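You operate a simulated robot arm through the tools that you are given. There is no shell and no other tool. Be economical: measure what you need, move in short steps, check, and stop when the job is done.

Carry out the task below with a simulated robot arm. There is one attempt and no reset: what you move stays moved.

## Task
Take the blue block and put it on the grey pane. Take the weight from the open top of the rack and put it on top of the white thermometer. Take the shaft collar from the open top of the rack and put it on the rubber mat on the wash bench. Fetch the 6 V test card from the top of the grey cupboard and stand it on the high shelf of the rack. Fetch the grey door hook and stand it on the top of the trestle table. Open the middle bench drawer. The order is free. Set down upright: test card, grey door hook.

The check looks at the end state, three seconds after you hand in, the way a careful person would. Anything else that was tipped, shoved, dropped, spilled or broken makes it a failure.

## Robot
A 7-joint arm with a two-finger parallel gripper on a trunk, on a base that drives. Base frame: it is fixed to the floor where the robot stands at the start and does not move with it; the origin is under the middle of the robot, x ahead of it, y to its left, z up. Units: m, rad, N and s.
With the tool pointing down near the work surface it reaches from about 0.1 to 0.46 m from the robot's upright axis, wherever it stands. Its first joint turns from -2.897 to 2.897 rad. Places, roughly: blue block (7x11x5 cm) [0.5, 0.1, 0.6]; grey door hook (9x3x16 cm) [-0.5, 2.3, 0.9]; grey pane (19x15x1 cm) [-3.2, 2.1, 0.8]; high shelf of the rack [0.6, 1, 1.4]; middle bench drawer [-6.7, -0.1, 0.5]; rubber mat on the wash bench (26x20 cm) [-0.4, -2, 0.86]; shaft collar (3x3x2 cm) [0.5, -0.3, 1]; test card [-0.25, 2.25, 1]; thermometer [0.5, 0.25, 1]; top of the trestle table [-3.8, 2.2, 0.8]; weight [0.5, 0, 1]. Payload 3.4 kg.
Tool frame: the origin (TCP) lies between the finger pads and is the grasp point; the fingertips stand 0.03 m ahead of it; z points along the fingers, y is the line along which they close. The gripper opens to 0.094 m. The fingers are 0.028 m wide and 0.01 m thick; the gripper's body (0.05 by 0.096 m) begins 0.055 m behind the TCP.
Orientation is that of the tool frame in the base frame, as a unit quaternion [x, y, z, w]. With the fingers straight down and closing along the base's y, the tool's x points along the base's -x, its y along +y and its z along -z.

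## Interface
- The arm moves only by the tool arm_command. Its argument "series" is a list of rows, each a list of 7 numbers: the opening, from 0 (shut) to 1 (fully open), then the shift along the base's x, y, z in units of 500 mm (1.0 is 500 mm), then the turn, a rotation vector about the base's x, y, z in units of 60 degrees (1.0 is 60 degrees). In form: [[jaw, tx, ty, tz, rx, ry, rz], ...]. A call has 1 to 10 rows; each row is the pose to reach, as a shift and turn from the pose commanded when the call began. A call with a number of a shift or a turn outside -1 to 1 is refused whole. A row lasts 0.2 s, in which the tool goes at most 0.05 m and 0.15 rad; a call with a longer step from one row to the next is refused whole, and so is a gripper value outside its range. A pose out of reach is approached as far as the arm can. The call stops where the force on the tool passes 40 N (or 10 N more than at its start, if that is more) or the arm is blocked; 0.2 s more then pass. The fingers move at their own pace (about 0.072 m/s each) and stop on an object; they squeeze with about 39 N. The grip force told is the motor's: it shows also when the fingers shut on nothing. Time passes only in rows, and 0.2 s behind the last, so rows that repeat a pose let the fingers close. It gives the time, the measured TCP pose, the force on the tool (base axes), the opening and the grip force at its end, in the units of the frame above (readings bear some noise), with the torque about the TCP (base axes, N m) and any sound that the robot's microphone picked up, and new pictures: "pictures" is both (left out), scene, wrist or none.
- Cameras (640 x 400 px; columns grow to the right, rows downward): "scene" is now at [0.0129, 0.1658, 1.6525]; the picture's right is [0.11, -0.99, 0.00], its down [-0.77, -0.08, -0.63] and it looks along [0.63, 0.07, -0.77] (base axes); focal length 282 px, centre (320, 200). "wrist" rides on the gripper at [0.076, 0.014, -0.102] in the tool frame; the picture's right is [-0.18, 0.98, 0.00], its down [-0.75, -0.14, -0.64] and it looks along [-0.63, -0.12, 0.77] (tool axes); focal length 243 px, centre (320, 200). There is no depth. A picture from a camera that has moved, and an enlarged one, comes with that camera's place and axes in the base frame and with its lens. The place of the scene camera against the robot may be out by one fixed shift of up to 0.012 m in any direction.
- slide_trunk(by): slides the trunk up (or, below 0, down) by that many m; the arm and the scene camera ride with it, the base frame stays. It gives what a move gives, with no picture.
- base_move(legs): drives the robot by 1 to 6 legs, each [ahead, left, turn to the left] in m, m and rad, along the robot's own axes; the way and the turn of a leg run together, so that a leg with both is an arc; at most 1.5 m and 3.142 rad a leg. The arm and the cameras ride along, it lands a little off, and it stops where it bumps. It gives what a move gives, and a new picture of the scene camera.
- turn_head(pan, tilt): turns the head with the scene camera to pan (to the left, within 2.705 rad either way) and tilt (down, from -0.506 to 1.204), counted from straight ahead of the robot. It gives what a move gives, and a new picture of the scene camera.
- inspect(camera, box): a new picture of the part [left, top, right, bottom] of that camera's present view, enlarged. The clock stands still meanwhile.
- finish_job(): hands the job in; it is judged then, once.

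Go step by step. Nothing tells you exact positions but the pictures and the camera data: compare them with the known pose of the tool, close in by small moves and look again before you grip or let go. The budget is 175 turns and 260 pictures, counting those below and the enlarged ones. Unless the task says otherwise, let go and move clear before handing in, and close with one line.

The tools are called as name(argument=value, ...) on one line, values as JSON. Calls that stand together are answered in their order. arm_command: Moves the arm, as the interface text tells. Its arguments: {"type":"object","properties":{"series":{"type":"array"},"pictures":{"type":"string","enum":["both","scene","wrist","none"]}},"required":["series"]} The other tools are called the same way: slide_trunk (by) slides the trunk up or down; base_move (legs) drives the base; turn_head (pan, tilt) turns the head that bears the scene camera; inspect (camera, box) takes an enlarged picture of a part of a camera's view; finish_job () hands the job in.

At the start:

```text
t: 0.0
tcp_pos: [0.3438, 0.0306, 1.3159]
tool_rot: [0.0, 1.0, 0.0, 0.0]
force: [0.2, 0.8, -0.3]
torque: [-0.02, 0.02, 0.03]
opening: 0.0944
grip_force: 0.1
trunk travel left (down, up): [-0.325, 0.061]
robot x, y, heading: [-0.0, 0.0004, -0.005]
head pan, tilt: [0.11, 0.883]
```

scene: 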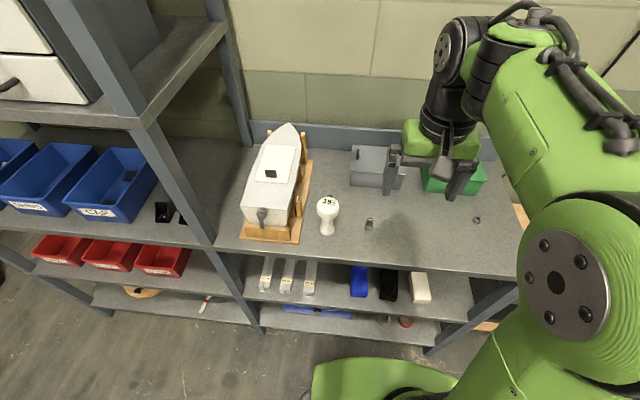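
wrist: 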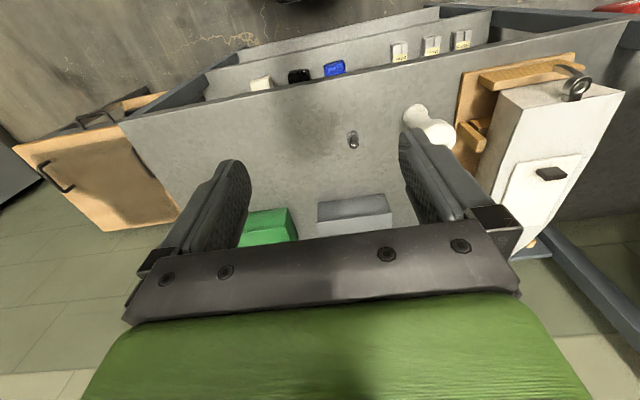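

I see the rack's open top ahead with the boat, the white thermometer, a small weight and the collar; blocks are on the shelf below. I'll enlarge the views to measure before moving.

inspect(camera="scene", box=[230, 120, 530, 340])

inspect(camera="wrist", box=[220, 30, 500, 210])

```text
1.82 times, centred on (380, 230) of scene
camera zoom: at [0.0129, 0.1658, 1.6525], right [0.11, -0.99, 0.0], down [-0.77, -0.08, -0.63], along [0.63, 0.07, -0.77], focal length 512 px, centre (211, 146)
```

zoom: 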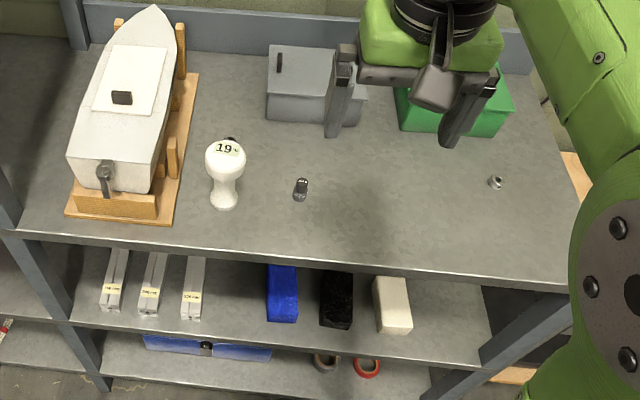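

```text
2.22 times, centred on (360, 120) of wrist
camera zoom: at [0.2693, 0.0457, 1.4173], right [0.18, 0.98, 0.0], down [0.75, -0.14, 0.64], along [0.63, -0.12, -0.77], focal length 539 px, centre (231, 378)
```

zoom: 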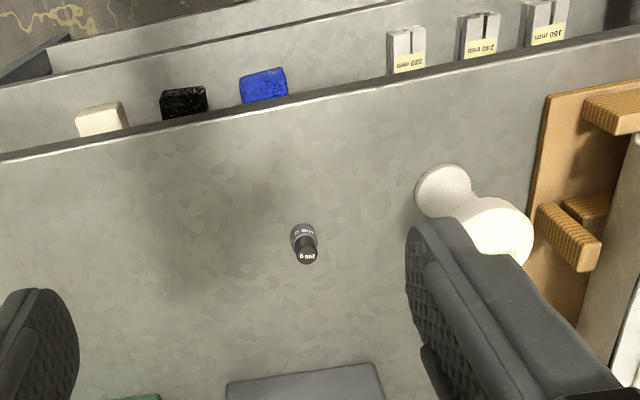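

The weight triangulates to about (0.535, 0.068) on a top at z≈0.905, a little out of reach, so I must creep forward. I look down to see the base clearance first.

turn_head(pan=0.0, tilt=1.2)

turn_head(pan=0.9, tilt=0.6)

turn_head(pan=1.8, tilt=0.4)

turn_head(pan=2.7, tilt=0.3)

turn_head(pan=-2.3, tilt=0.4)

turn_head(pan=-1.3, tilt=0.5)

```text
t: 0.8
tcp_pos: [0.344, 0.0303, 1.316]
tool_rot: [0.0, 1.0, -0.001, 0.0]
force: [-0.4, 0.0, 0.5]
torque: [0.0, 0.0, -0.01]
opening: 0.094
grip_force: 0.1
trunk travel left (down, up): [-0.325, 0.061]
robot x, y, heading: [-0.0027, 0.0014, 0.005]
head pan, tilt: [0.0, 1.201]
camera scene: at [-0.0071, 0.1575, 1.6314], right [0.0, -1.0, 0.0], down [-0.93, 0.0, -0.36], along [0.36, 0.0, -0.93], focal length 282 px, centre (320, 200)
```

scene: 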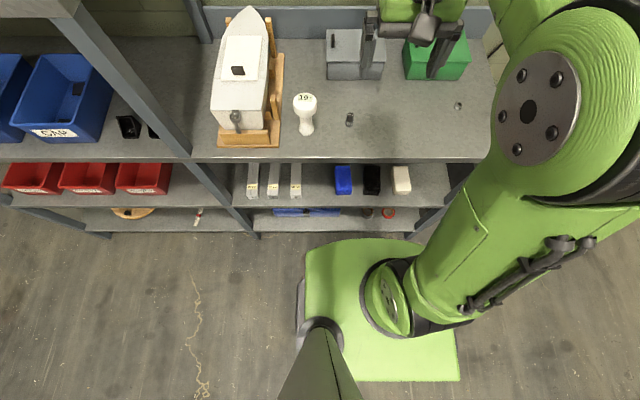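

```text
t: 2.0
tcp_pos: [0.3434, 0.0308, 1.3152]
tool_rot: [-0.001, 1.0, 0.0, -0.001]
force: [-0.2, 0.4, 0.8]
torque: [0.01, 0.0, -0.01]
opening: 0.094
grip_force: 0.0
trunk travel left (down, up): [-0.325, 0.061]
robot x, y, heading: [-0.0006, -0.0011, 0.0]
head pan, tilt: [0.901, 0.6]
camera scene: at [-0.0081, 0.2267, 1.6759], right [0.78, -0.62, 0.0], down [-0.35, -0.44, -0.82], along [0.51, 0.65, -0.57], focal length 282 px, centre (320, 200)
```

scene: 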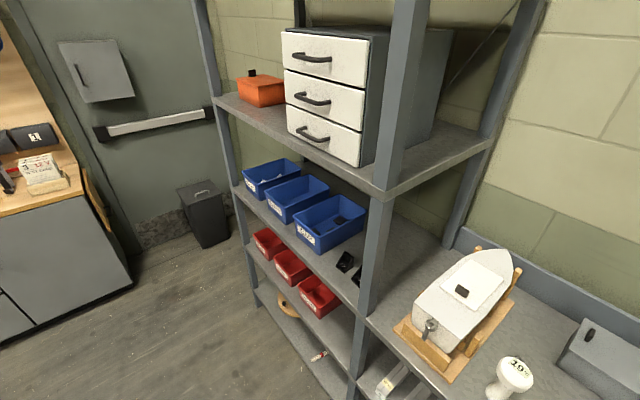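

```text
t: 3.2
tcp_pos: [0.3432, 0.0309, 1.3142]
tool_rot: [0.001, 1.0, 0.0, -0.001]
force: [0.3, 0.3, -0.5]
torque: [0.01, 0.0, 0.0]
opening: 0.0939
grip_force: 0.1
trunk travel left (down, up): [-0.325, 0.061]
robot x, y, heading: [0.0008, 0.0007, 0.007]
head pan, tilt: [1.799, 0.4]
camera scene: at [-0.084, 0.2477, 1.6942], right [0.97, 0.23, 0.0], down [0.09, -0.38, -0.92], along [-0.21, 0.9, -0.39], focal length 282 px, centre (320, 200)
```

scene: 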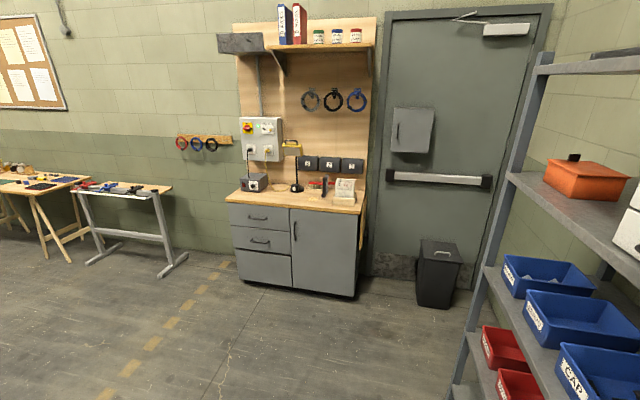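

```text
t: 4.4
tcp_pos: [0.3438, 0.0313, 1.3149]
tool_rot: [0.0, 1.0, 0.0, 0.0]
force: [-0.2, -0.2, 0.2]
torque: [0.02, -0.02, -0.02]
opening: 0.0939
grip_force: 0.0
trunk travel left (down, up): [-0.325, 0.061]
robot x, y, heading: [-0.003, -0.0019, 0.003]
head pan, tilt: [2.7, 0.3]
camera scene: at [-0.1475, 0.1975, 1.7035], right [0.43, 0.9, 0.0], down [0.27, -0.13, -0.96], along [-0.86, 0.41, -0.3], focal length 282 px, centre (320, 200)
```

scene: 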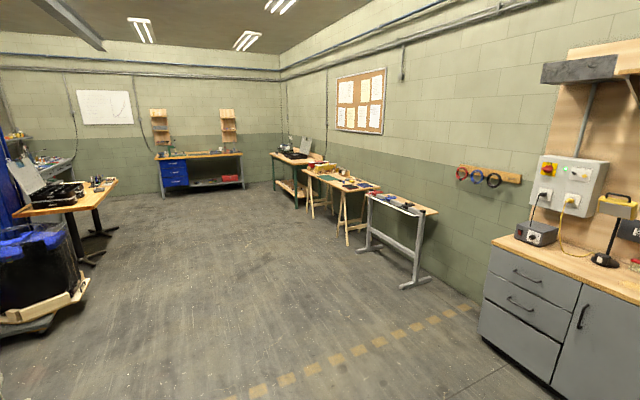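

```text
t: 8.3
tcp_pos: [0.3438, 0.0302, 1.3152]
tool_rot: [0.0, 1.0, 0.0, 0.0]
force: [-0.7, -0.6, -0.1]
torque: [-0.01, 0.01, 0.01]
opening: 0.094
grip_force: 0.1
trunk travel left (down, up): [-0.325, 0.061]
robot x, y, heading: [-0.0037, -0.0035, 0.003]
head pan, tilt: [-2.3, 0.4]
camera scene: at [-0.1248, 0.0884, 1.6942], right [-0.75, 0.67, 0.0], down [0.26, 0.29, -0.92], along [-0.61, -0.69, -0.39], focal length 282 px, centre (320, 200)
```

scene: 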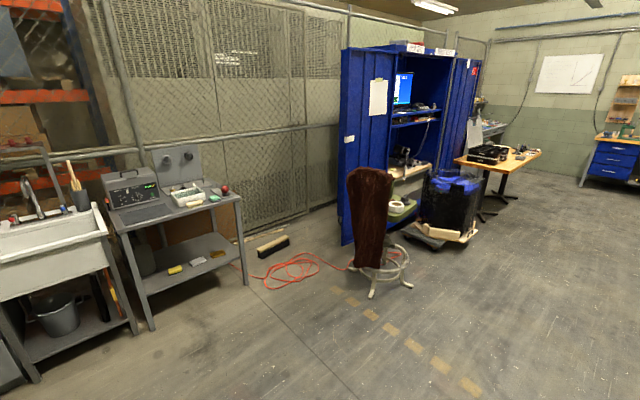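

```text
t: 9.6
tcp_pos: [0.3447, 0.031, 1.3148]
tool_rot: [0.0, 1.0, 0.0, 0.001]
force: [0.2, 0.2, -0.9]
torque: [0.0, -0.03, 0.01]
opening: 0.0942
grip_force: 0.0
trunk travel left (down, up): [-0.325, 0.061]
robot x, y, heading: [-0.0018, 0.0018, 0.0]
head pan, tilt: [-1.3, 0.499]
camera scene: at [-0.0389, 0.0698, 1.6851], right [-0.96, -0.27, 0.0], down [-0.13, 0.46, -0.88], along [0.23, -0.85, -0.48], focal length 282 px, centre (320, 200)
```

scene: 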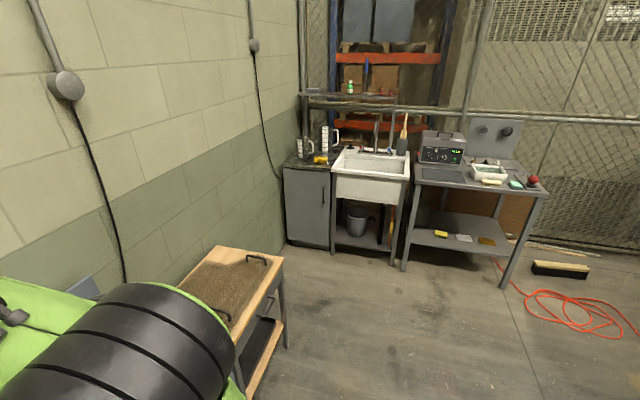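

The room layout is clear: cupboard to the left, mat bench behind right. The base is within a few cm of the rack front, so I try the arm's reach to above the weight first.

turn_head(pan=0.11, tilt=0.883)

arm_command(series=[[1, 0.04, 0.015, -0.08, 0, 0, 0], [1, 0.08, 0.03, -0.16, 0, 0, 0], [1, 0.12, 0.045, -0.24, 0, 0, 0], [1, 0.17, 0.06, -0.32, 0, 0, 0], [1, 0.212, 0.074, -0.4, 0, 0, 0]])

```text
t: 11.2
tcp_pos: [0.344, 0.0312, 1.3147]
tool_rot: [0.0, 1.0, 0.0, -0.001]
force: [0.0, 0.5, 0.5]
torque: [0.0, 0.0, 0.01]
opening: 0.0938
grip_force: 0.0
trunk travel left (down, up): [-0.325, 0.061]
robot x, y, heading: [0.0033, -0.0007, -0.007]
head pan, tilt: [0.11, 0.883]
camera scene: at [0.0129, 0.1658, 1.6525], right [0.11, -0.99, 0.0], down [-0.77, -0.08, -0.63], along [0.63, 0.07, -0.77], focal length 282 px, centre (320, 200)
```

scene: 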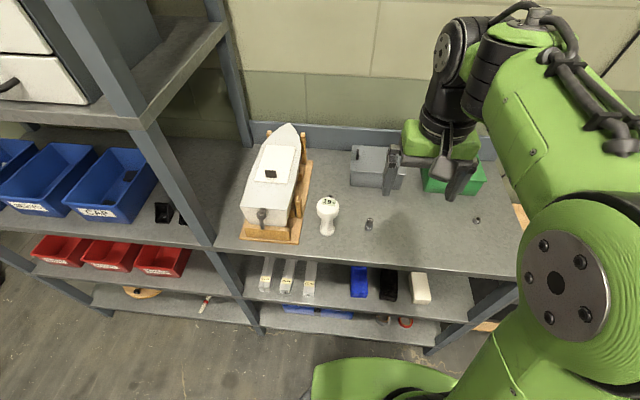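

```text
t: 12.3
tcp_pos: [0.452, 0.0685, 1.1107]
tool_rot: [0.0, 1.0, 0.001, 0.0]
force: [0.0, -0.5, 0.4]
torque: [0.0, 0.02, 0.01]
opening: 0.0942
grip_force: 0.1
trunk travel left (down, up): [-0.325, 0.061]
robot x, y, heading: [-0.0001, -0.0, 0.001]
head pan, tilt: [0.11, 0.883]
camera scene: at [0.0146, 0.1661, 1.6524], right [0.11, -0.99, 0.0], down [-0.77, -0.08, -0.63], along [0.63, 0.07, -0.77], focal length 282 px, centre (320, 200)
camera wrist: at [0.3762, 0.0838, 1.2141], right [0.18, 0.98, 0.0], down [0.75, -0.14, 0.64], along [0.63, -0.12, -0.77], focal length 243 px, centre (320, 200)
```

scene: 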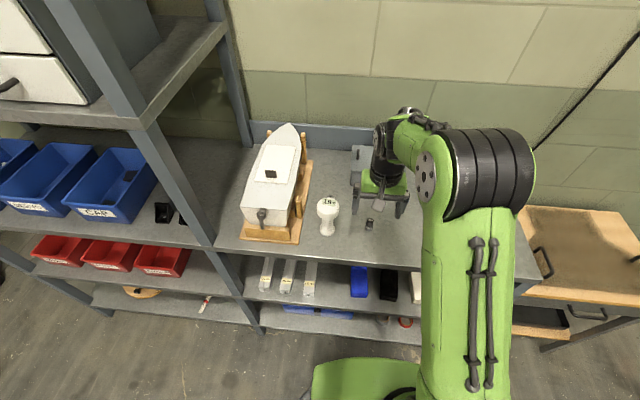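
wrist: 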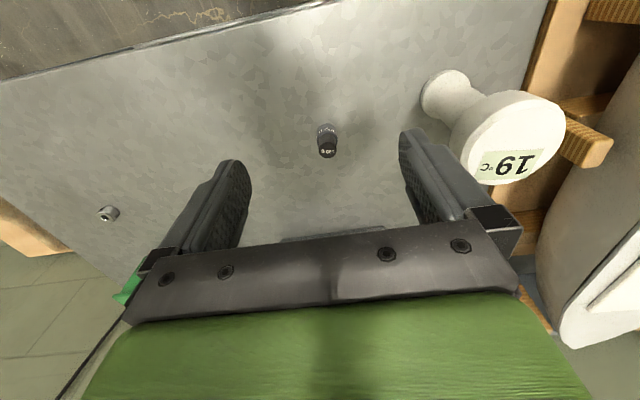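

The reach is better than feared. The weight is near (0.517, 0.068), about 5 cm tall; I move above it and look again.

arm_command(series=[[1, 0.065, 0, -0.06, 0, 0, 0], [1, 0.13, 0, -0.12, 0, 0, 0], [1, 0.13, 0, -0.2, 0, 0, 0]])

inspect(camera="wrist", box=[200, 60, 640, 335])

```text
t: 13.2
tcp_pos: [0.5165, 0.0665, 1.0127]
tool_rot: [0.0, 1.0, 0.0, -0.001]
force: [0.4, -1.2, 0.2]
torque: [-0.02, 0.01, -0.02]
opening: 0.094
grip_force: 0.0
trunk travel left (down, up): [-0.325, 0.061]
robot x, y, heading: [-0.0014, -0.0027, 0.002]
head pan, tilt: [0.11, 0.883]
camera scene: at [0.0136, 0.1659, 1.6525], right [0.11, -0.99, 0.0], down [-0.77, -0.08, -0.63], along [0.63, 0.07, -0.77], focal length 282 px, centre (320, 200)
camera wrist: at [0.4414, 0.0813, 1.1161], right [0.18, 0.98, 0.0], down [0.75, -0.14, 0.64], along [0.63, -0.12, -0.77], focal length 243 px, centre (320, 200)
```

scene: 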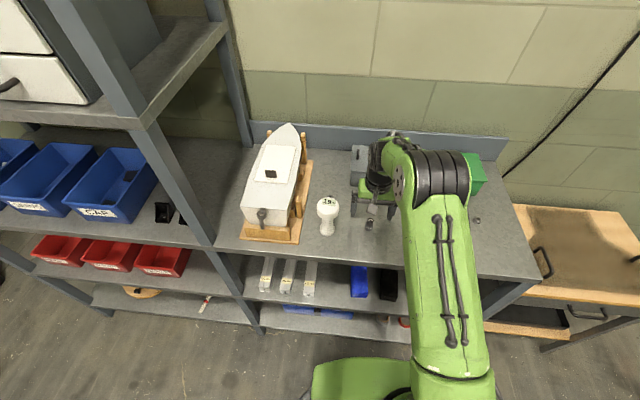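
wrist: 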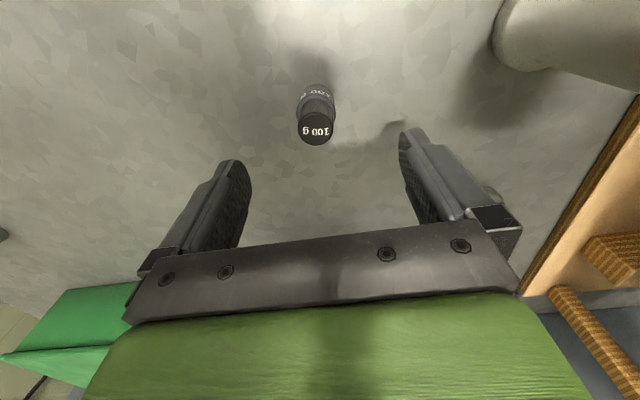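

```text
1.45 times, centred on (420, 198) of wrist
camera zoom: at [0.4414, 0.0813, 1.1161], right [0.18, 0.98, 0.0], down [0.75, -0.14, 0.64], along [0.63, -0.12, -0.77], focal length 353 px, centre (174, 204)
```

zoom: 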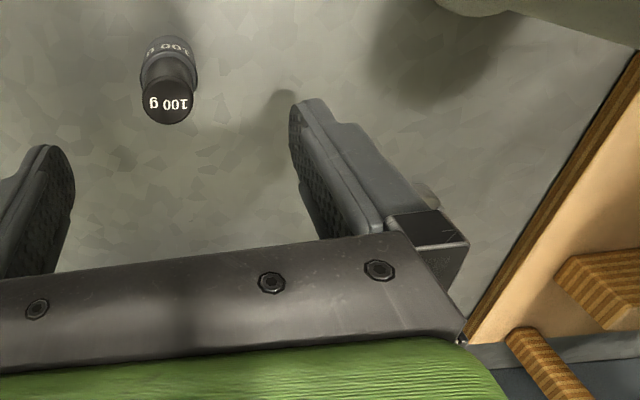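

The weight sits between the fingers at about (0.511, 0.065). I descend and close.

arm_command(series=[[1, -0.01, -0.002, -0.07, 0, 0, 0], [1, -0.01, -0.002, -0.135, 0, 0, 0], [0, -0.01, -0.002, -0.135, 0, 0, 0], [0, -0.01, -0.002, -0.135, 0, 0, 0], [0, -0.01, -0.002, -0.135, 0, 0, 0], [0, -0.01, -0.002, -0.135, 0, 0, 0]], pictures="wrist")

```text
t: 13.6
tcp_pos: [0.5112, 0.0666, 0.9893]
tool_rot: [0.0, 1.0, 0.0, 0.001]
force: [-5.2, -0.6, 1.5]
torque: [-0.01, -0.36, 0.04]
opening: 0.0938
grip_force: 0.1
trunk travel left (down, up): [-0.325, 0.061]
robot x, y, heading: [0.0003, 0.0002, 0.003]
head pan, tilt: [0.11, 0.883]
stopped in row 2: the force on the tool passed its limit at 76 N (the readings are from after the stop); the commanded pose is now the measured one
camera wrist: at [0.4365, 0.081, 1.092], right [0.18, 0.98, 0.0], down [0.75, -0.14, 0.64], along [0.63, -0.12, -0.77], focal length 243 px, centre (320, 200)
```

wrist: 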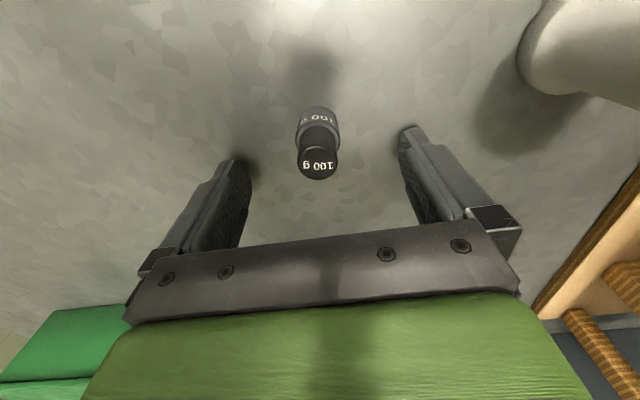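

The fingertips touched the surface, so the rack top is really at z≈0.957 (tip shadows meet the tips). Recomputed, the weight is at (0.490, 0.070); I rise a touch, shift back and grip.

arm_command(series=[[1, 0, 0, 0.012, 0, 0, 0], [1, -0.042, 0.006, 0.012, 0, 0, 0], [1, -0.042, 0.006, 0.01, 0, 0, 0]], pictures="wrist")

```text
t: 14.4
tcp_pos: [0.4925, 0.0701, 0.9939]
tool_rot: [0.0, 1.0, 0.001, 0.001]
force: [-0.5, 1.0, 0.4]
torque: [-0.01, 0.01, -0.02]
opening: 0.0942
grip_force: 0.0
trunk travel left (down, up): [-0.325, 0.061]
robot x, y, heading: [0.0007, 0.0047, -0.004]
head pan, tilt: [0.11, 0.883]
camera wrist: at [0.4173, 0.0851, 1.0956], right [0.18, 0.98, 0.0], down [0.75, -0.14, 0.64], along [0.63, -0.12, -0.77], focal length 243 px, centre (320, 200)
```

wrist: 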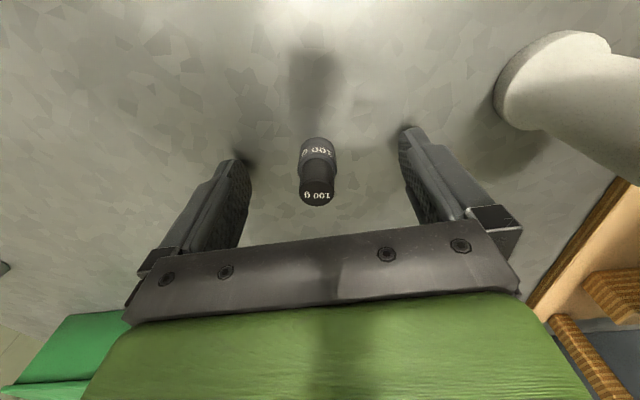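

The weight is centred between the fingertips. Closing and lifting.

arm_command(series=[[0.6, 0, 0, 0, 0, 0, 0], [0.3, 0, 0, 0, 0, 0, 0], [0, 0, 0, 0, 0, 0, 0], [0, 0, 0, 0, 0, 0, 0], [0, 0, 0, 0, 0, 0, 0], [0, 0, 0, 0.08, 0, 0, 0], [0, 0, 0, 0.17, 0, 0, 0], [0, 0, 0, 0.26, 0, 0, 0], [0, 0, 0, 0.32, 0, 0, 0]])

inspect(camera="scene", box=[230, 120, 430, 260])

```text
t: 16.4
tcp_pos: [0.4896, 0.0692, 1.1548]
tool_rot: [0.0, 1.0, 0.0, 0.001]
force: [0.4, -0.2, -0.2]
torque: [0.01, 0.02, 0.01]
opening: 0.0207
grip_force: 39.2
trunk travel left (down, up): [-0.325, 0.061]
robot x, y, heading: [0.0002, -0.0009, 0.001]
head pan, tilt: [0.11, 0.883]
camera scene: at [0.0127, 0.1659, 1.6525], right [0.11, -0.99, 0.0], down [-0.77, -0.08, -0.63], along [0.63, 0.07, -0.77], focal length 282 px, centre (320, 200)
camera wrist: at [0.4142, 0.0844, 1.256], right [0.18, 0.98, 0.0], down [0.75, -0.14, 0.64], along [0.63, -0.12, -0.77], focal length 243 px, centre (320, 200)
```

scene: 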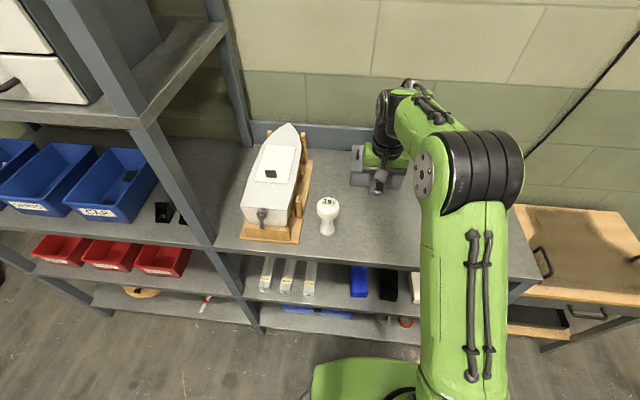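
wrist: 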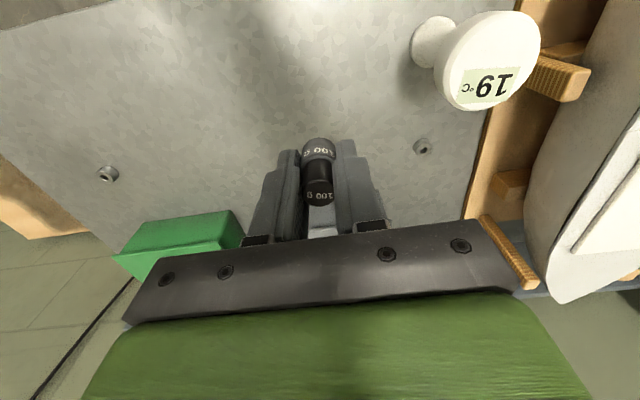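

```text
2.86 times, centred on (330, 190) of scene
camera zoom: at [0.0127, 0.1659, 1.6525], right [0.11, -0.99, 0.0], down [-0.77, -0.08, -0.63], along [0.63, 0.07, -0.77], focal length 805 px, centre (291, 229)
```

zoom: 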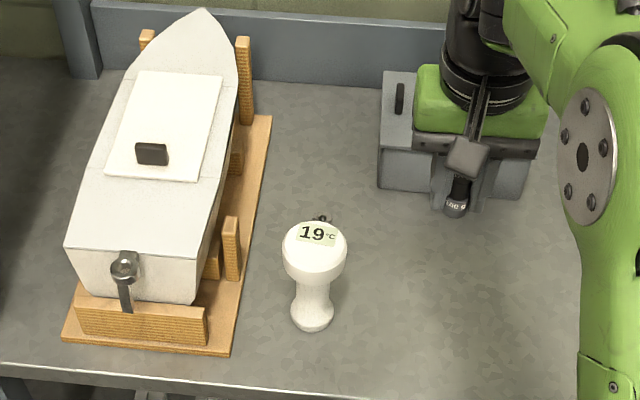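

Weight is held. The thermometer's flat top is about (0.468, 0.194, 1.066); I carry the weight above it and check.

arm_command(series=[[0, -0.013, 0.08, 0, 0, 0, 0], [0, -0.026, 0.165, 0, 0, 0, 0], [0, -0.039, 0.25, 0, 0, 0, 0], [0, -0.039, 0.25, -0.05, 0, 0, 0], [0, -0.039, 0.25, -0.05, 0, 0, 0]])

inspect(camera="scene", box=[270, 150, 430, 250])

inspect(camera="wrist", box=[220, 80, 420, 205])

```text
t: 17.6
tcp_pos: [0.4697, 0.196, 1.1292]
tool_rot: [0.0, 1.0, 0.0, 0.001]
force: [0.3, 0.1, -1.6]
torque: [-0.04, -0.04, 0.01]
opening: 0.0207
grip_force: 38.9
trunk travel left (down, up): [-0.325, 0.061]
robot x, y, heading: [0.0013, -0.0029, 0.002]
head pan, tilt: [0.11, 0.883]
camera scene: at [0.0125, 0.1665, 1.6525], right [0.11, -0.99, 0.0], down [-0.77, -0.09, -0.63], along [0.63, 0.07, -0.77], focal length 282 px, centre (320, 200)
camera wrist: at [0.395, 0.2113, 1.2304], right [0.18, 0.98, 0.0], down [0.75, -0.14, 0.64], along [0.63, -0.12, -0.77], focal length 243 px, centre (320, 200)
```

scene: 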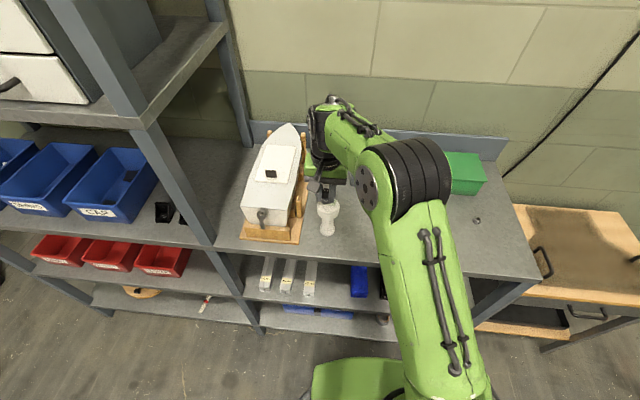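
wrist: 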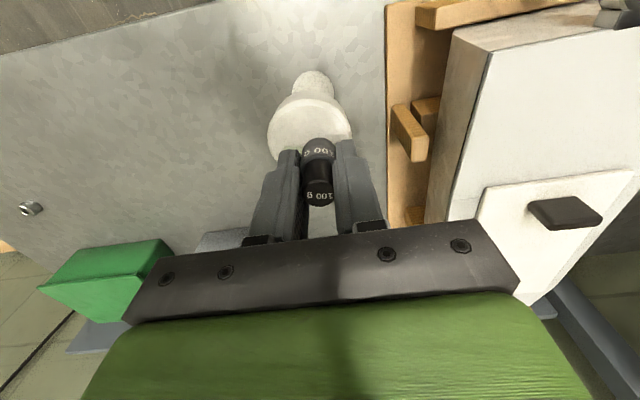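

```text
4.00 times, centred on (350, 200) of scene
camera zoom: at [0.0125, 0.1665, 1.6525], right [0.11, -0.99, 0.0], down [-0.77, -0.09, -0.63], along [0.63, 0.07, -0.77], focal length 1127 px, centre (200, 200)
```

zoom: 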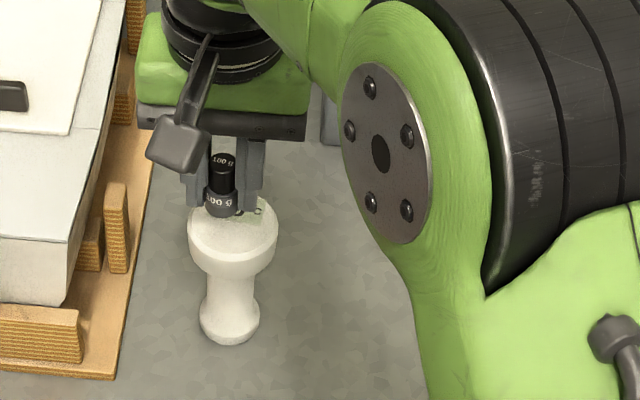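

```text
3.20 times, centred on (320, 142) of wrist
camera zoom: at [0.395, 0.2113, 1.2304], right [0.18, 0.98, 0.0], down [0.75, -0.14, 0.64], along [0.63, -0.12, -0.77], focal length 776 px, centre (320, 384)
```

zoom: 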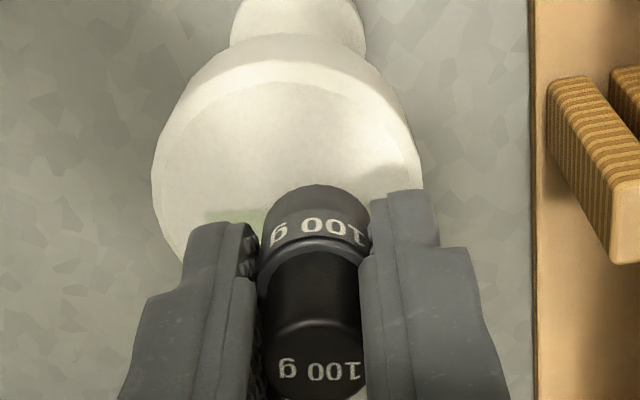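

Thermometer's top centre is about (0.473, 0.190); I shift by a few mm and lower near contact.

arm_command(series=[[0, 0.011, -0.008, 0, 0, 0, 0], [0, 0.011, -0.008, -0.03, 0, 0, 0], [0, 0.011, -0.008, -0.044, 0, 0, 0], [0, 0.011, -0.008, -0.044, 0, 0, 0]], pictures="none")

inspect(camera="scene", box=[270, 150, 430, 250])

inspect(camera="wrist", box=[220, 80, 420, 205])

```text
t: 18.6
tcp_pos: [0.4758, 0.1919, 1.1094]
tool_rot: [0.001, 1.0, 0.001, 0.004]
force: [2.2, 0.5, 24.0]
torque: [0.01, -0.03, 0.01]
opening: 0.0208
grip_force: 39.2
trunk travel left (down, up): [-0.325, 0.061]
robot x, y, heading: [-0.0019, -0.001, 0.004]
head pan, tilt: [0.11, 0.883]
```

```text
4.00 times, centred on (350, 200) of scene
camera zoom: at [0.0113, 0.1653, 1.6527], right [0.11, -0.99, 0.0], down [-0.77, -0.08, -0.64], along [0.63, 0.07, -0.77], focal length 1127 px, centre (200, 200)
```

zoom: 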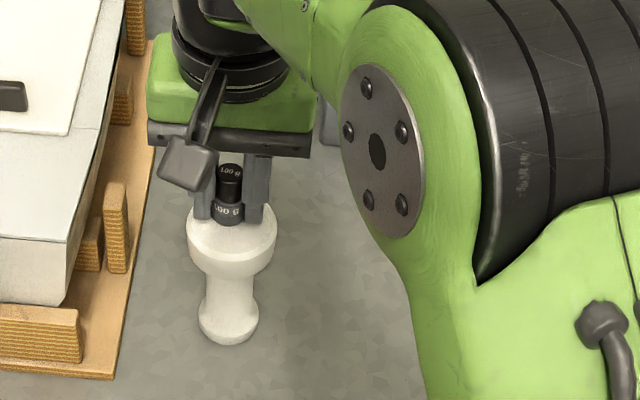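

```text
3.20 times, centred on (320, 142) of wrist
camera zoom: at [0.4009, 0.2063, 1.2098], right [0.18, 0.98, 0.0], down [0.75, -0.14, 0.65], along [0.64, -0.12, -0.76], focal length 776 px, centre (320, 384)
```

zoom: 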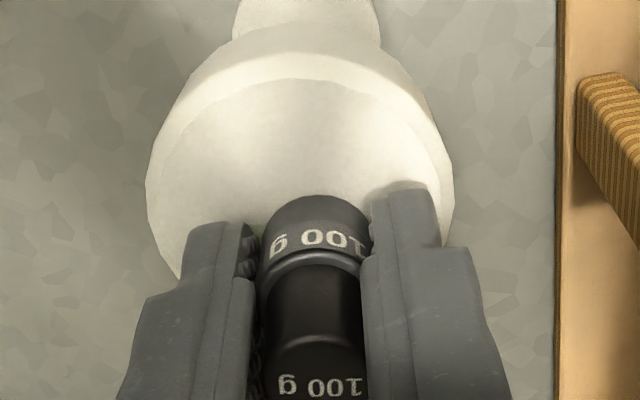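

Contact made, but the weight is about 1 cm too far in +x from the disc's centre. I lift slightly, shift back, and set it down gently.

arm_command(series=[[0, 0, 0, 0.02, 0, 0, 0], [0, -0.018, -0.004, 0.02, 0, 0, 0], [0, -0.018, -0.004, 0.008, 0, 0, 0], [0, -0.018, -0.004, 0.005, 0, 0, 0]], pictures="none")

inspect(camera="scene", box=[270, 150, 430, 250])

inspect(camera="wrist", box=[220, 80, 420, 205])

```text
t: 19.6
tcp_pos: [0.4656, 0.1874, 1.1079]
tool_rot: [0.0, 1.0, 0.0, 0.001]
force: [0.0, -0.4, -0.4]
torque: [0.02, 0.0, 0.04]
opening: 0.021
grip_force: 38.9
trunk travel left (down, up): [-0.325, 0.061]
robot x, y, heading: [0.0011, -0.0011, -0.001]
head pan, tilt: [0.11, 0.883]
```

```text
4.00 times, centred on (350, 200) of scene
camera zoom: at [0.0125, 0.1658, 1.6525], right [0.11, -0.99, 0.0], down [-0.77, -0.08, -0.63], along [0.63, 0.07, -0.77], focal length 1127 px, centre (200, 200)
```

zoom: 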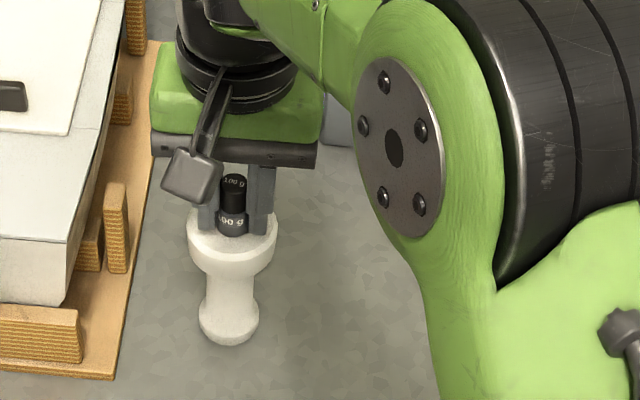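

```text
3.20 times, centred on (320, 142) of wrist
camera zoom: at [0.3922, 0.2032, 1.2113], right [0.18, 0.98, 0.0], down [0.75, -0.14, 0.64], along [0.63, -0.12, -0.77], focal length 776 px, centre (320, 384)
```

zoom: 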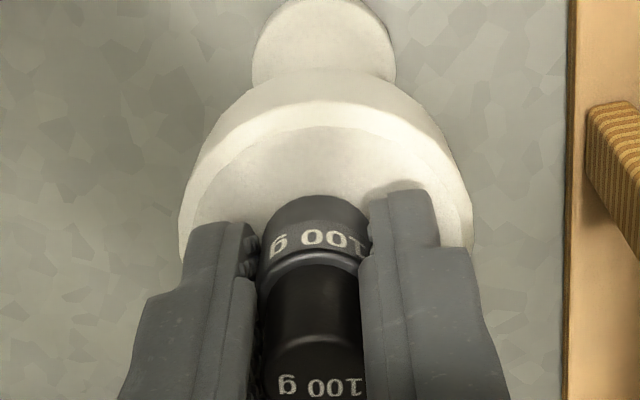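

Now well centred. Lower the last 1–2 mm and open partly.

arm_command(series=[[0, 0, 0, -0.003, 0, 0, 0], [0, 0, 0, -0.003, 0, 0, 0]], pictures="none")

```text
t: 20.2
tcp_pos: [0.4683, 0.1884, 1.1079]
tool_rot: [0.0, 1.0, -0.001, 0.002]
force: [0.7, 0.1, 2.8]
torque: [0.02, 0.05, -0.02]
opening: 0.0208
grip_force: 38.7
trunk travel left (down, up): [-0.325, 0.061]
robot x, y, heading: [-0.0032, -0.0003, -0.0]
head pan, tilt: [0.11, 0.883]
```

Contact at about 3 N. I open and rise straight up.

arm_command(series=[[0.3, 0, 0, 0, 0, 0, 0], [0.55, 0, 0, 0, 0, 0, 0], [0.55, 0, 0, 0, 0, 0, 0], [0.55, 0, 0, 0.06, 0, 0, 0], [0.55, 0, 0, 0.15, 0, 0, 0], [0.55, 0, 0, 0.22, 0, 0, 0]])

```text
t: 21.6
tcp_pos: [0.4694, 0.1888, 1.217]
tool_rot: [0.0, 1.0, 0.0, 0.001]
force: [-0.6, 0.6, 0.2]
torque: [-0.01, 0.04, 0.04]
opening: 0.0519
grip_force: 0.0
trunk travel left (down, up): [-0.325, 0.061]
robot x, y, heading: [0.0012, -0.0017, 0.002]
head pan, tilt: [0.11, 0.883]
camera scene: at [0.0126, 0.1659, 1.6525], right [0.11, -0.99, 0.0], down [-0.77, -0.08, -0.63], along [0.63, 0.07, -0.77], focal length 282 px, centre (320, 200)
camera wrist: at [0.394, 0.2041, 1.319], right [0.18, 0.98, 0.0], down [0.75, -0.14, 0.64], along [0.63, -0.12, -0.77], focal length 243 px, centre (320, 200)
```

scene: 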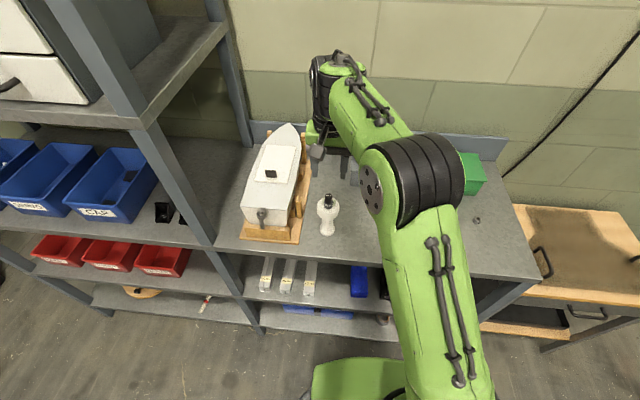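
wrist: 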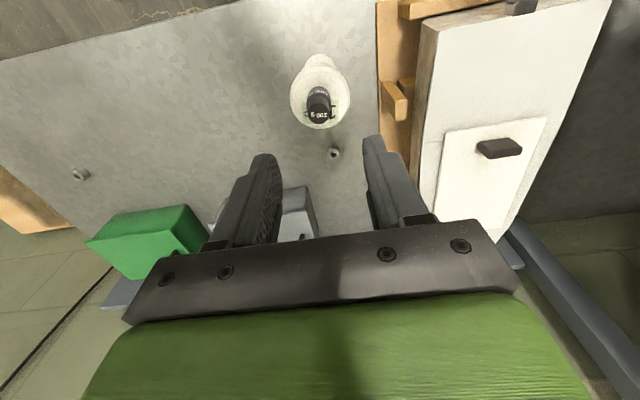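

The weight stands on the thermometer. Now the collar: two small rings exist, I check both before choosing.

inspect(camera="wrist", box=[40, 150, 120, 200])

inspect(camera="wrist", box=[294, 128, 374, 178])

inspect(camera="scene", box=[440, 195, 520, 245])

```text
8.00 times, centred on (80, 175) of wrist
camera zoom: at [0.394, 0.2041, 1.319], right [0.18, 0.98, 0.0], down [0.75, -0.14, 0.64], along [0.63, -0.12, -0.77], focal length 1941 px, centre (2240, 400)
```

zoom: 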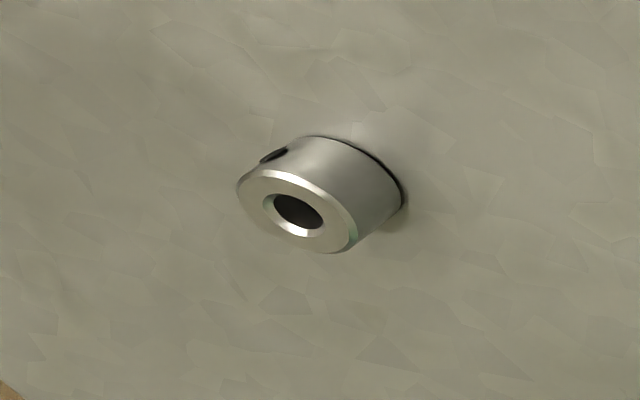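

```text
8.00 times, centred on (334, 153) of wrist
camera zoom: at [0.394, 0.2041, 1.319], right [0.18, 0.98, 0.0], down [0.75, -0.14, 0.64], along [0.63, -0.12, -0.77], focal length 1941 px, centre (208, 576)
```

zoom: 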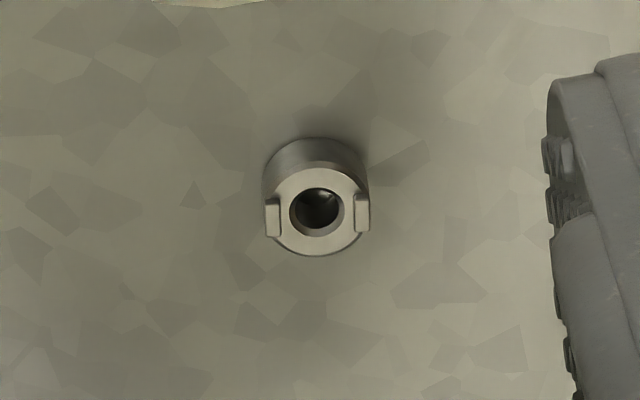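

```text
8.00 times, centred on (480, 220) of scene
camera zoom: at [0.0126, 0.1659, 1.6525], right [0.11, -0.99, 0.0], down [-0.77, -0.08, -0.63], along [0.63, 0.07, -0.77], focal length 2255 px, centre (-960, 40)
```

zoom: 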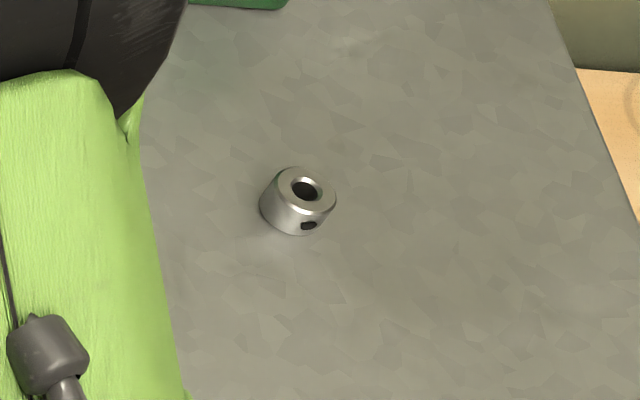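

The right-hand ring with the set screw is the shaft collar, at about (0.549, −0.246). I move above it, testing reach.

arm_command(series=[[0.55, 0, -0.09, 0, 0, 0, 0], [0.55, 0.01, -0.18, 0, 0, 0, 0], [0.55, 0.02, -0.27, 0, 0, 0, 0], [0.55, 0.03, -0.36, 0, 0, 0, 0], [0.55, 0.04, -0.45, 0, 0, 0, 0], [0.7, 0.06, -0.54, -0.02, 0, 0, 0], [0.7, 0.08, -0.63, -0.05, 0, 0, 0], [0.7, 0.1, -0.7, -0.1, 0, 0, 0], [0.7, 0.12, -0.78, -0.14, 0, 0, 0], [0.7, 0.145, -0.86, -0.16, 0, 0, 0]])

```text
t: 23.8
tcp_pos: [0.536, -0.2395, 1.1337]
tool_rot: [0.001, 1.0, 0.001, -0.001]
force: [-0.2, -1.0, -0.4]
torque: [0.0, 0.03, -0.01]
opening: 0.066
grip_force: 0.1
out of reach, approached as far as the arm can: row 10
trunk travel left (down, up): [-0.325, 0.061]
robot x, y, heading: [0.0025, -0.0013, 0.001]
head pan, tilt: [0.11, 0.883]
camera scene: at [0.0146, 0.1644, 1.6526], right [0.11, -0.99, 0.0], down [-0.77, -0.08, -0.63], along [0.63, 0.07, -0.77], focal length 282 px, centre (320, 200)
camera wrist: at [0.4615, -0.2238, 1.2359], right [0.18, 0.98, 0.0], down [0.75, -0.14, 0.64], along [0.63, -0.12, -0.77], focal length 243 px, centre (320, 200)
```

scene: 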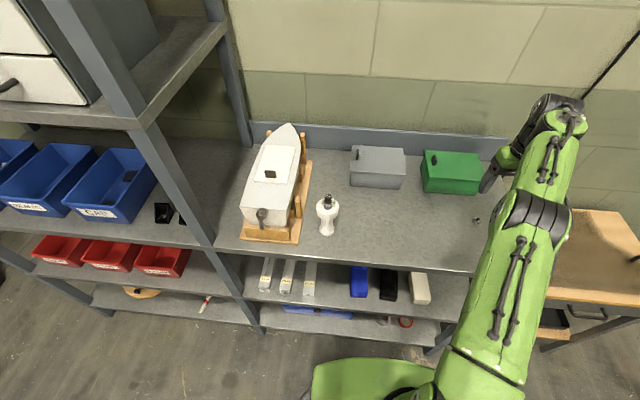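
wrist: 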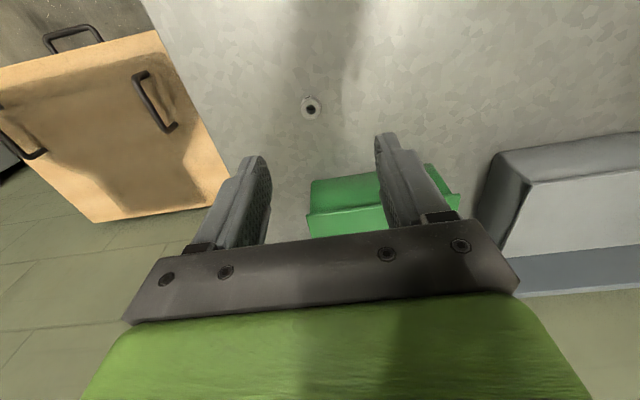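

The collar is just beyond reach (0.605 m). I bring the arm to centre and strafe right 0.25 m along the rack.

arm_command(series=[[0.7, 0, 0.09, 0.02, 0, 0, 0], [0.7, -0.02, 0.18, 0.04, 0, 0, 0], [0.7, -0.04, 0.27, 0.06, 0, 0, 0], [0.7, -0.06, 0.36, 0.06, 0, 0, 0], [0.7, -0.08, 0.45, 0.06, 0, 0, 0]], pictures="none")

base_move(legs=[[0, -0.25, 0]])

```text
t: 25.0
tcp_pos: [0.4954, -0.0091, 1.1652]
tool_rot: [0.0, 1.0, -0.001, 0.001]
force: [0.1, 0.1, 0.0]
torque: [-0.01, 0.0, -0.02]
opening: 0.066
grip_force: 0.1
trunk travel left (down, up): [-0.325, 0.061]
robot x, y, heading: [-0.0014, 0.0018, -0.005]
head pan, tilt: [0.11, 0.883]
```

```text
t: 26.8
tcp_pos: [0.4964, -0.2571, 1.1652]
tool_rot: [0.0, 1.0, 0.0, 0.001]
force: [-0.1, -0.3, 0.4]
torque: [0.03, 0.02, 0.0]
opening: 0.0658
grip_force: 0.0
trunk travel left (down, up): [-0.325, 0.061]
robot x, y, heading: [-0.0005, -0.2446, -0.002]
head pan, tilt: [0.11, 0.883]
camera scene: at [0.013, -0.0808, 1.6526], right [0.11, -0.99, 0.0], down [-0.77, -0.08, -0.63], along [0.63, 0.07, -0.77], focal length 282 px, centre (320, 200)
```

scene: 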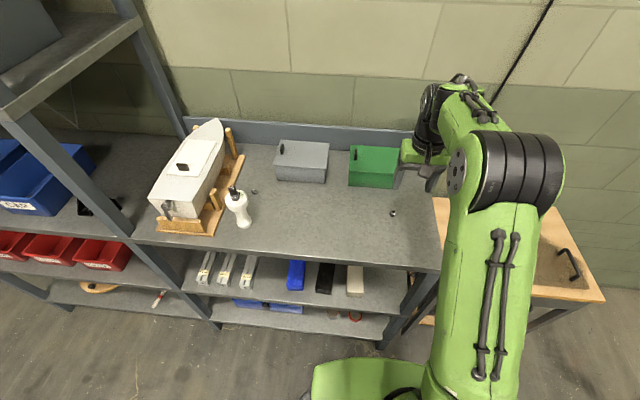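

Position good. I go over the collar and view it from close.

arm_command(series=[[0.7, 0.03, 0.006, -0.08, 0, 0, 0], [0.7, 0.06, 0.012, -0.16, 0, 0, 0], [0.7, 0.08, 0.014, -0.25, 0, 0, 0], [0.7, 0.08, 0.014, -0.28, 0, 0, 0]], pictures="wrist")

```text
t: 27.8
tcp_pos: [0.5367, -0.25, 1.0252]
tool_rot: [-0.001, 1.0, 0.0, 0.002]
force: [-0.8, 0.4, -0.6]
torque: [0.02, -0.02, 0.02]
opening: 0.0657
grip_force: 0.0
trunk travel left (down, up): [-0.325, 0.061]
robot x, y, heading: [0.003, -0.2471, -0.004]
head pan, tilt: [0.11, 0.883]
camera wrist: at [0.4611, -0.2352, 1.1277], right [0.18, 0.98, 0.0], down [0.75, -0.14, 0.64], along [0.63, -0.12, -0.76], focal length 243 px, centre (320, 200)
```

wrist: 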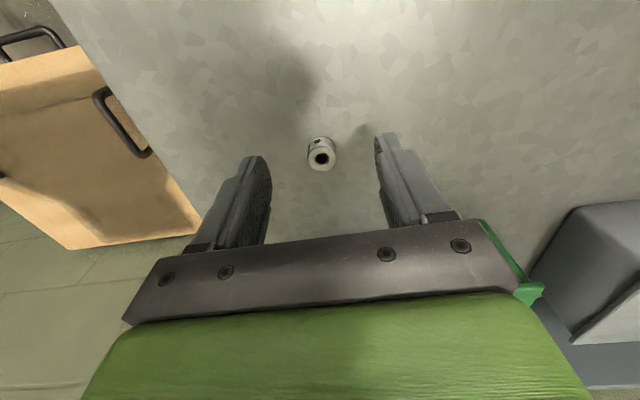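

Collar measured at (0.549, −0.251). Descend to just above the surface and close.

arm_command(series=[[0.7, 0.024, -0.001, -0.03, 0, 0, 0], [0.7, 0.024, -0.001, -0.06, 0, 0, 0], [0.7, 0.024, -0.001, -0.066, 0, 0, 0]], pictures="wrist")

```text
t: 28.6
tcp_pos: [0.5481, -0.2497, 0.9918]
tool_rot: [0.0, 1.0, 0.0, 0.001]
force: [-0.1, -0.1, 0.2]
torque: [0.05, 0.01, 0.02]
opening: 0.0659
grip_force: 0.1
trunk travel left (down, up): [-0.325, 0.061]
robot x, y, heading: [-0.0002, -0.2468, 0.001]
head pan, tilt: [0.11, 0.883]
camera wrist: at [0.4741, -0.2352, 1.0937], right [0.18, 0.98, 0.0], down [0.75, -0.14, 0.64], along [0.63, -0.12, -0.77], focal length 243 px, centre (320, 200)
```

wrist: 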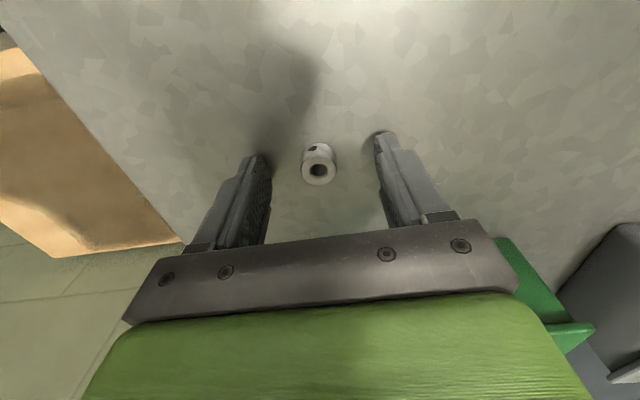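

Aligned. Close and lift.

arm_command(series=[[0.4, 0, 0, 0, 0, 0, 0], [0.1, 0, 0, 0, 0, 0, 0], [0, 0, 0, 0, 0, 0, 0], [0, 0, 0, 0, 0, 0, 0], [0, 0, 0, 0, 0, 0, 0], [0, 0, 0, 0.08, 0, 0, 0], [0, 0, 0, 0.17, 0, 0, 0], [0, -0.04, 0, 0.26, 0, 0, 0], [0, -0.12, 0, 0.32, 0, 0, 0], [0, -0.2, 0, 0.36, 0, 0, 0]], pictures="wrist")

```text
t: 30.8
tcp_pos: [0.4459, -0.2521, 1.1703]
tool_rot: [0.0, 1.0, 0.0, 0.001]
force: [0.2, -0.7, -0.6]
torque: [0.02, -0.03, 0.03]
opening: 0.0196
grip_force: 39.3
trunk travel left (down, up): [-0.325, 0.061]
robot x, y, heading: [-0.0023, -0.2444, 0.0]
head pan, tilt: [0.11, 0.883]
camera wrist: at [0.3712, -0.2361, 1.2731], right [0.18, 0.98, 0.0], down [0.75, -0.14, 0.64], along [0.63, -0.12, -0.76], focal length 243 px, centre (320, 200)
```

wrist: 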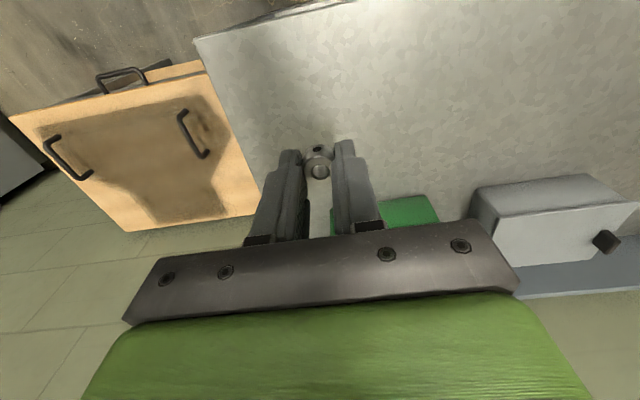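

Collar held (opening 0.0196). Now I back off, turn right to face the wash bench and drive part-way.

base_move(legs=[[-0.4, 0, 0], [0, 0, -1.571], [0.75, 0, 0]])

turn_head(pan=0.1, tilt=0.75)

```text
t: 40.8
tcp_pos: [-0.4271, -1.4446, 1.1693]
tool_rot: [0.712, 0.702, -0.001, 0.0]
force: [-0.3, -0.1, -1.0]
torque: [0.0, 0.02, -0.02]
opening: 0.0194
grip_force: 38.3
trunk travel left (down, up): [-0.325, 0.061]
robot x, y, heading: [-0.416, -0.9959, -1.585]
head pan, tilt: [0.11, 0.883]
camera scene: at [-0.2588, -1.0097, 1.6525], right [-1.0, -0.09, 0.0], down [-0.07, 0.77, -0.63], along [0.06, -0.63, -0.77], focal length 282 px, centre (320, 200)
```

scene: 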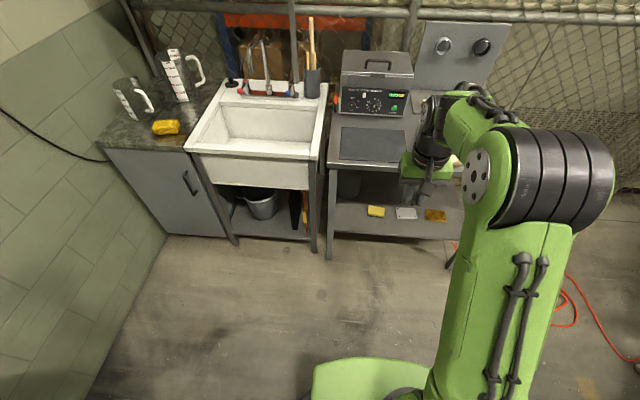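

```text
t: 41.5
tcp_pos: [-0.428, -1.4453, 1.1708]
tool_rot: [0.713, 0.701, -0.001, 0.001]
force: [0.1, 0.3, -0.5]
torque: [0.01, -0.01, -0.02]
opening: 0.0193
grip_force: 39.2
trunk travel left (down, up): [-0.325, 0.061]
robot x, y, heading: [-0.4169, -0.9954, -1.588]
head pan, tilt: [0.099, 0.75]
camera scene: at [-0.259, -1.0156, 1.6631], right [-1.0, -0.08, 0.0], down [-0.06, 0.68, -0.73], along [0.06, -0.73, -0.68], focal length 282 px, centre (320, 200)
```

scene: 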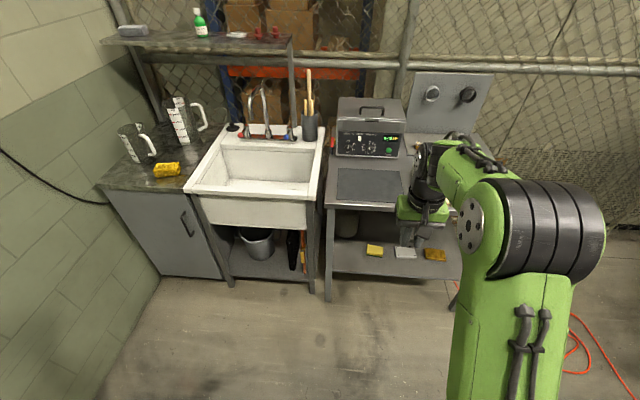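

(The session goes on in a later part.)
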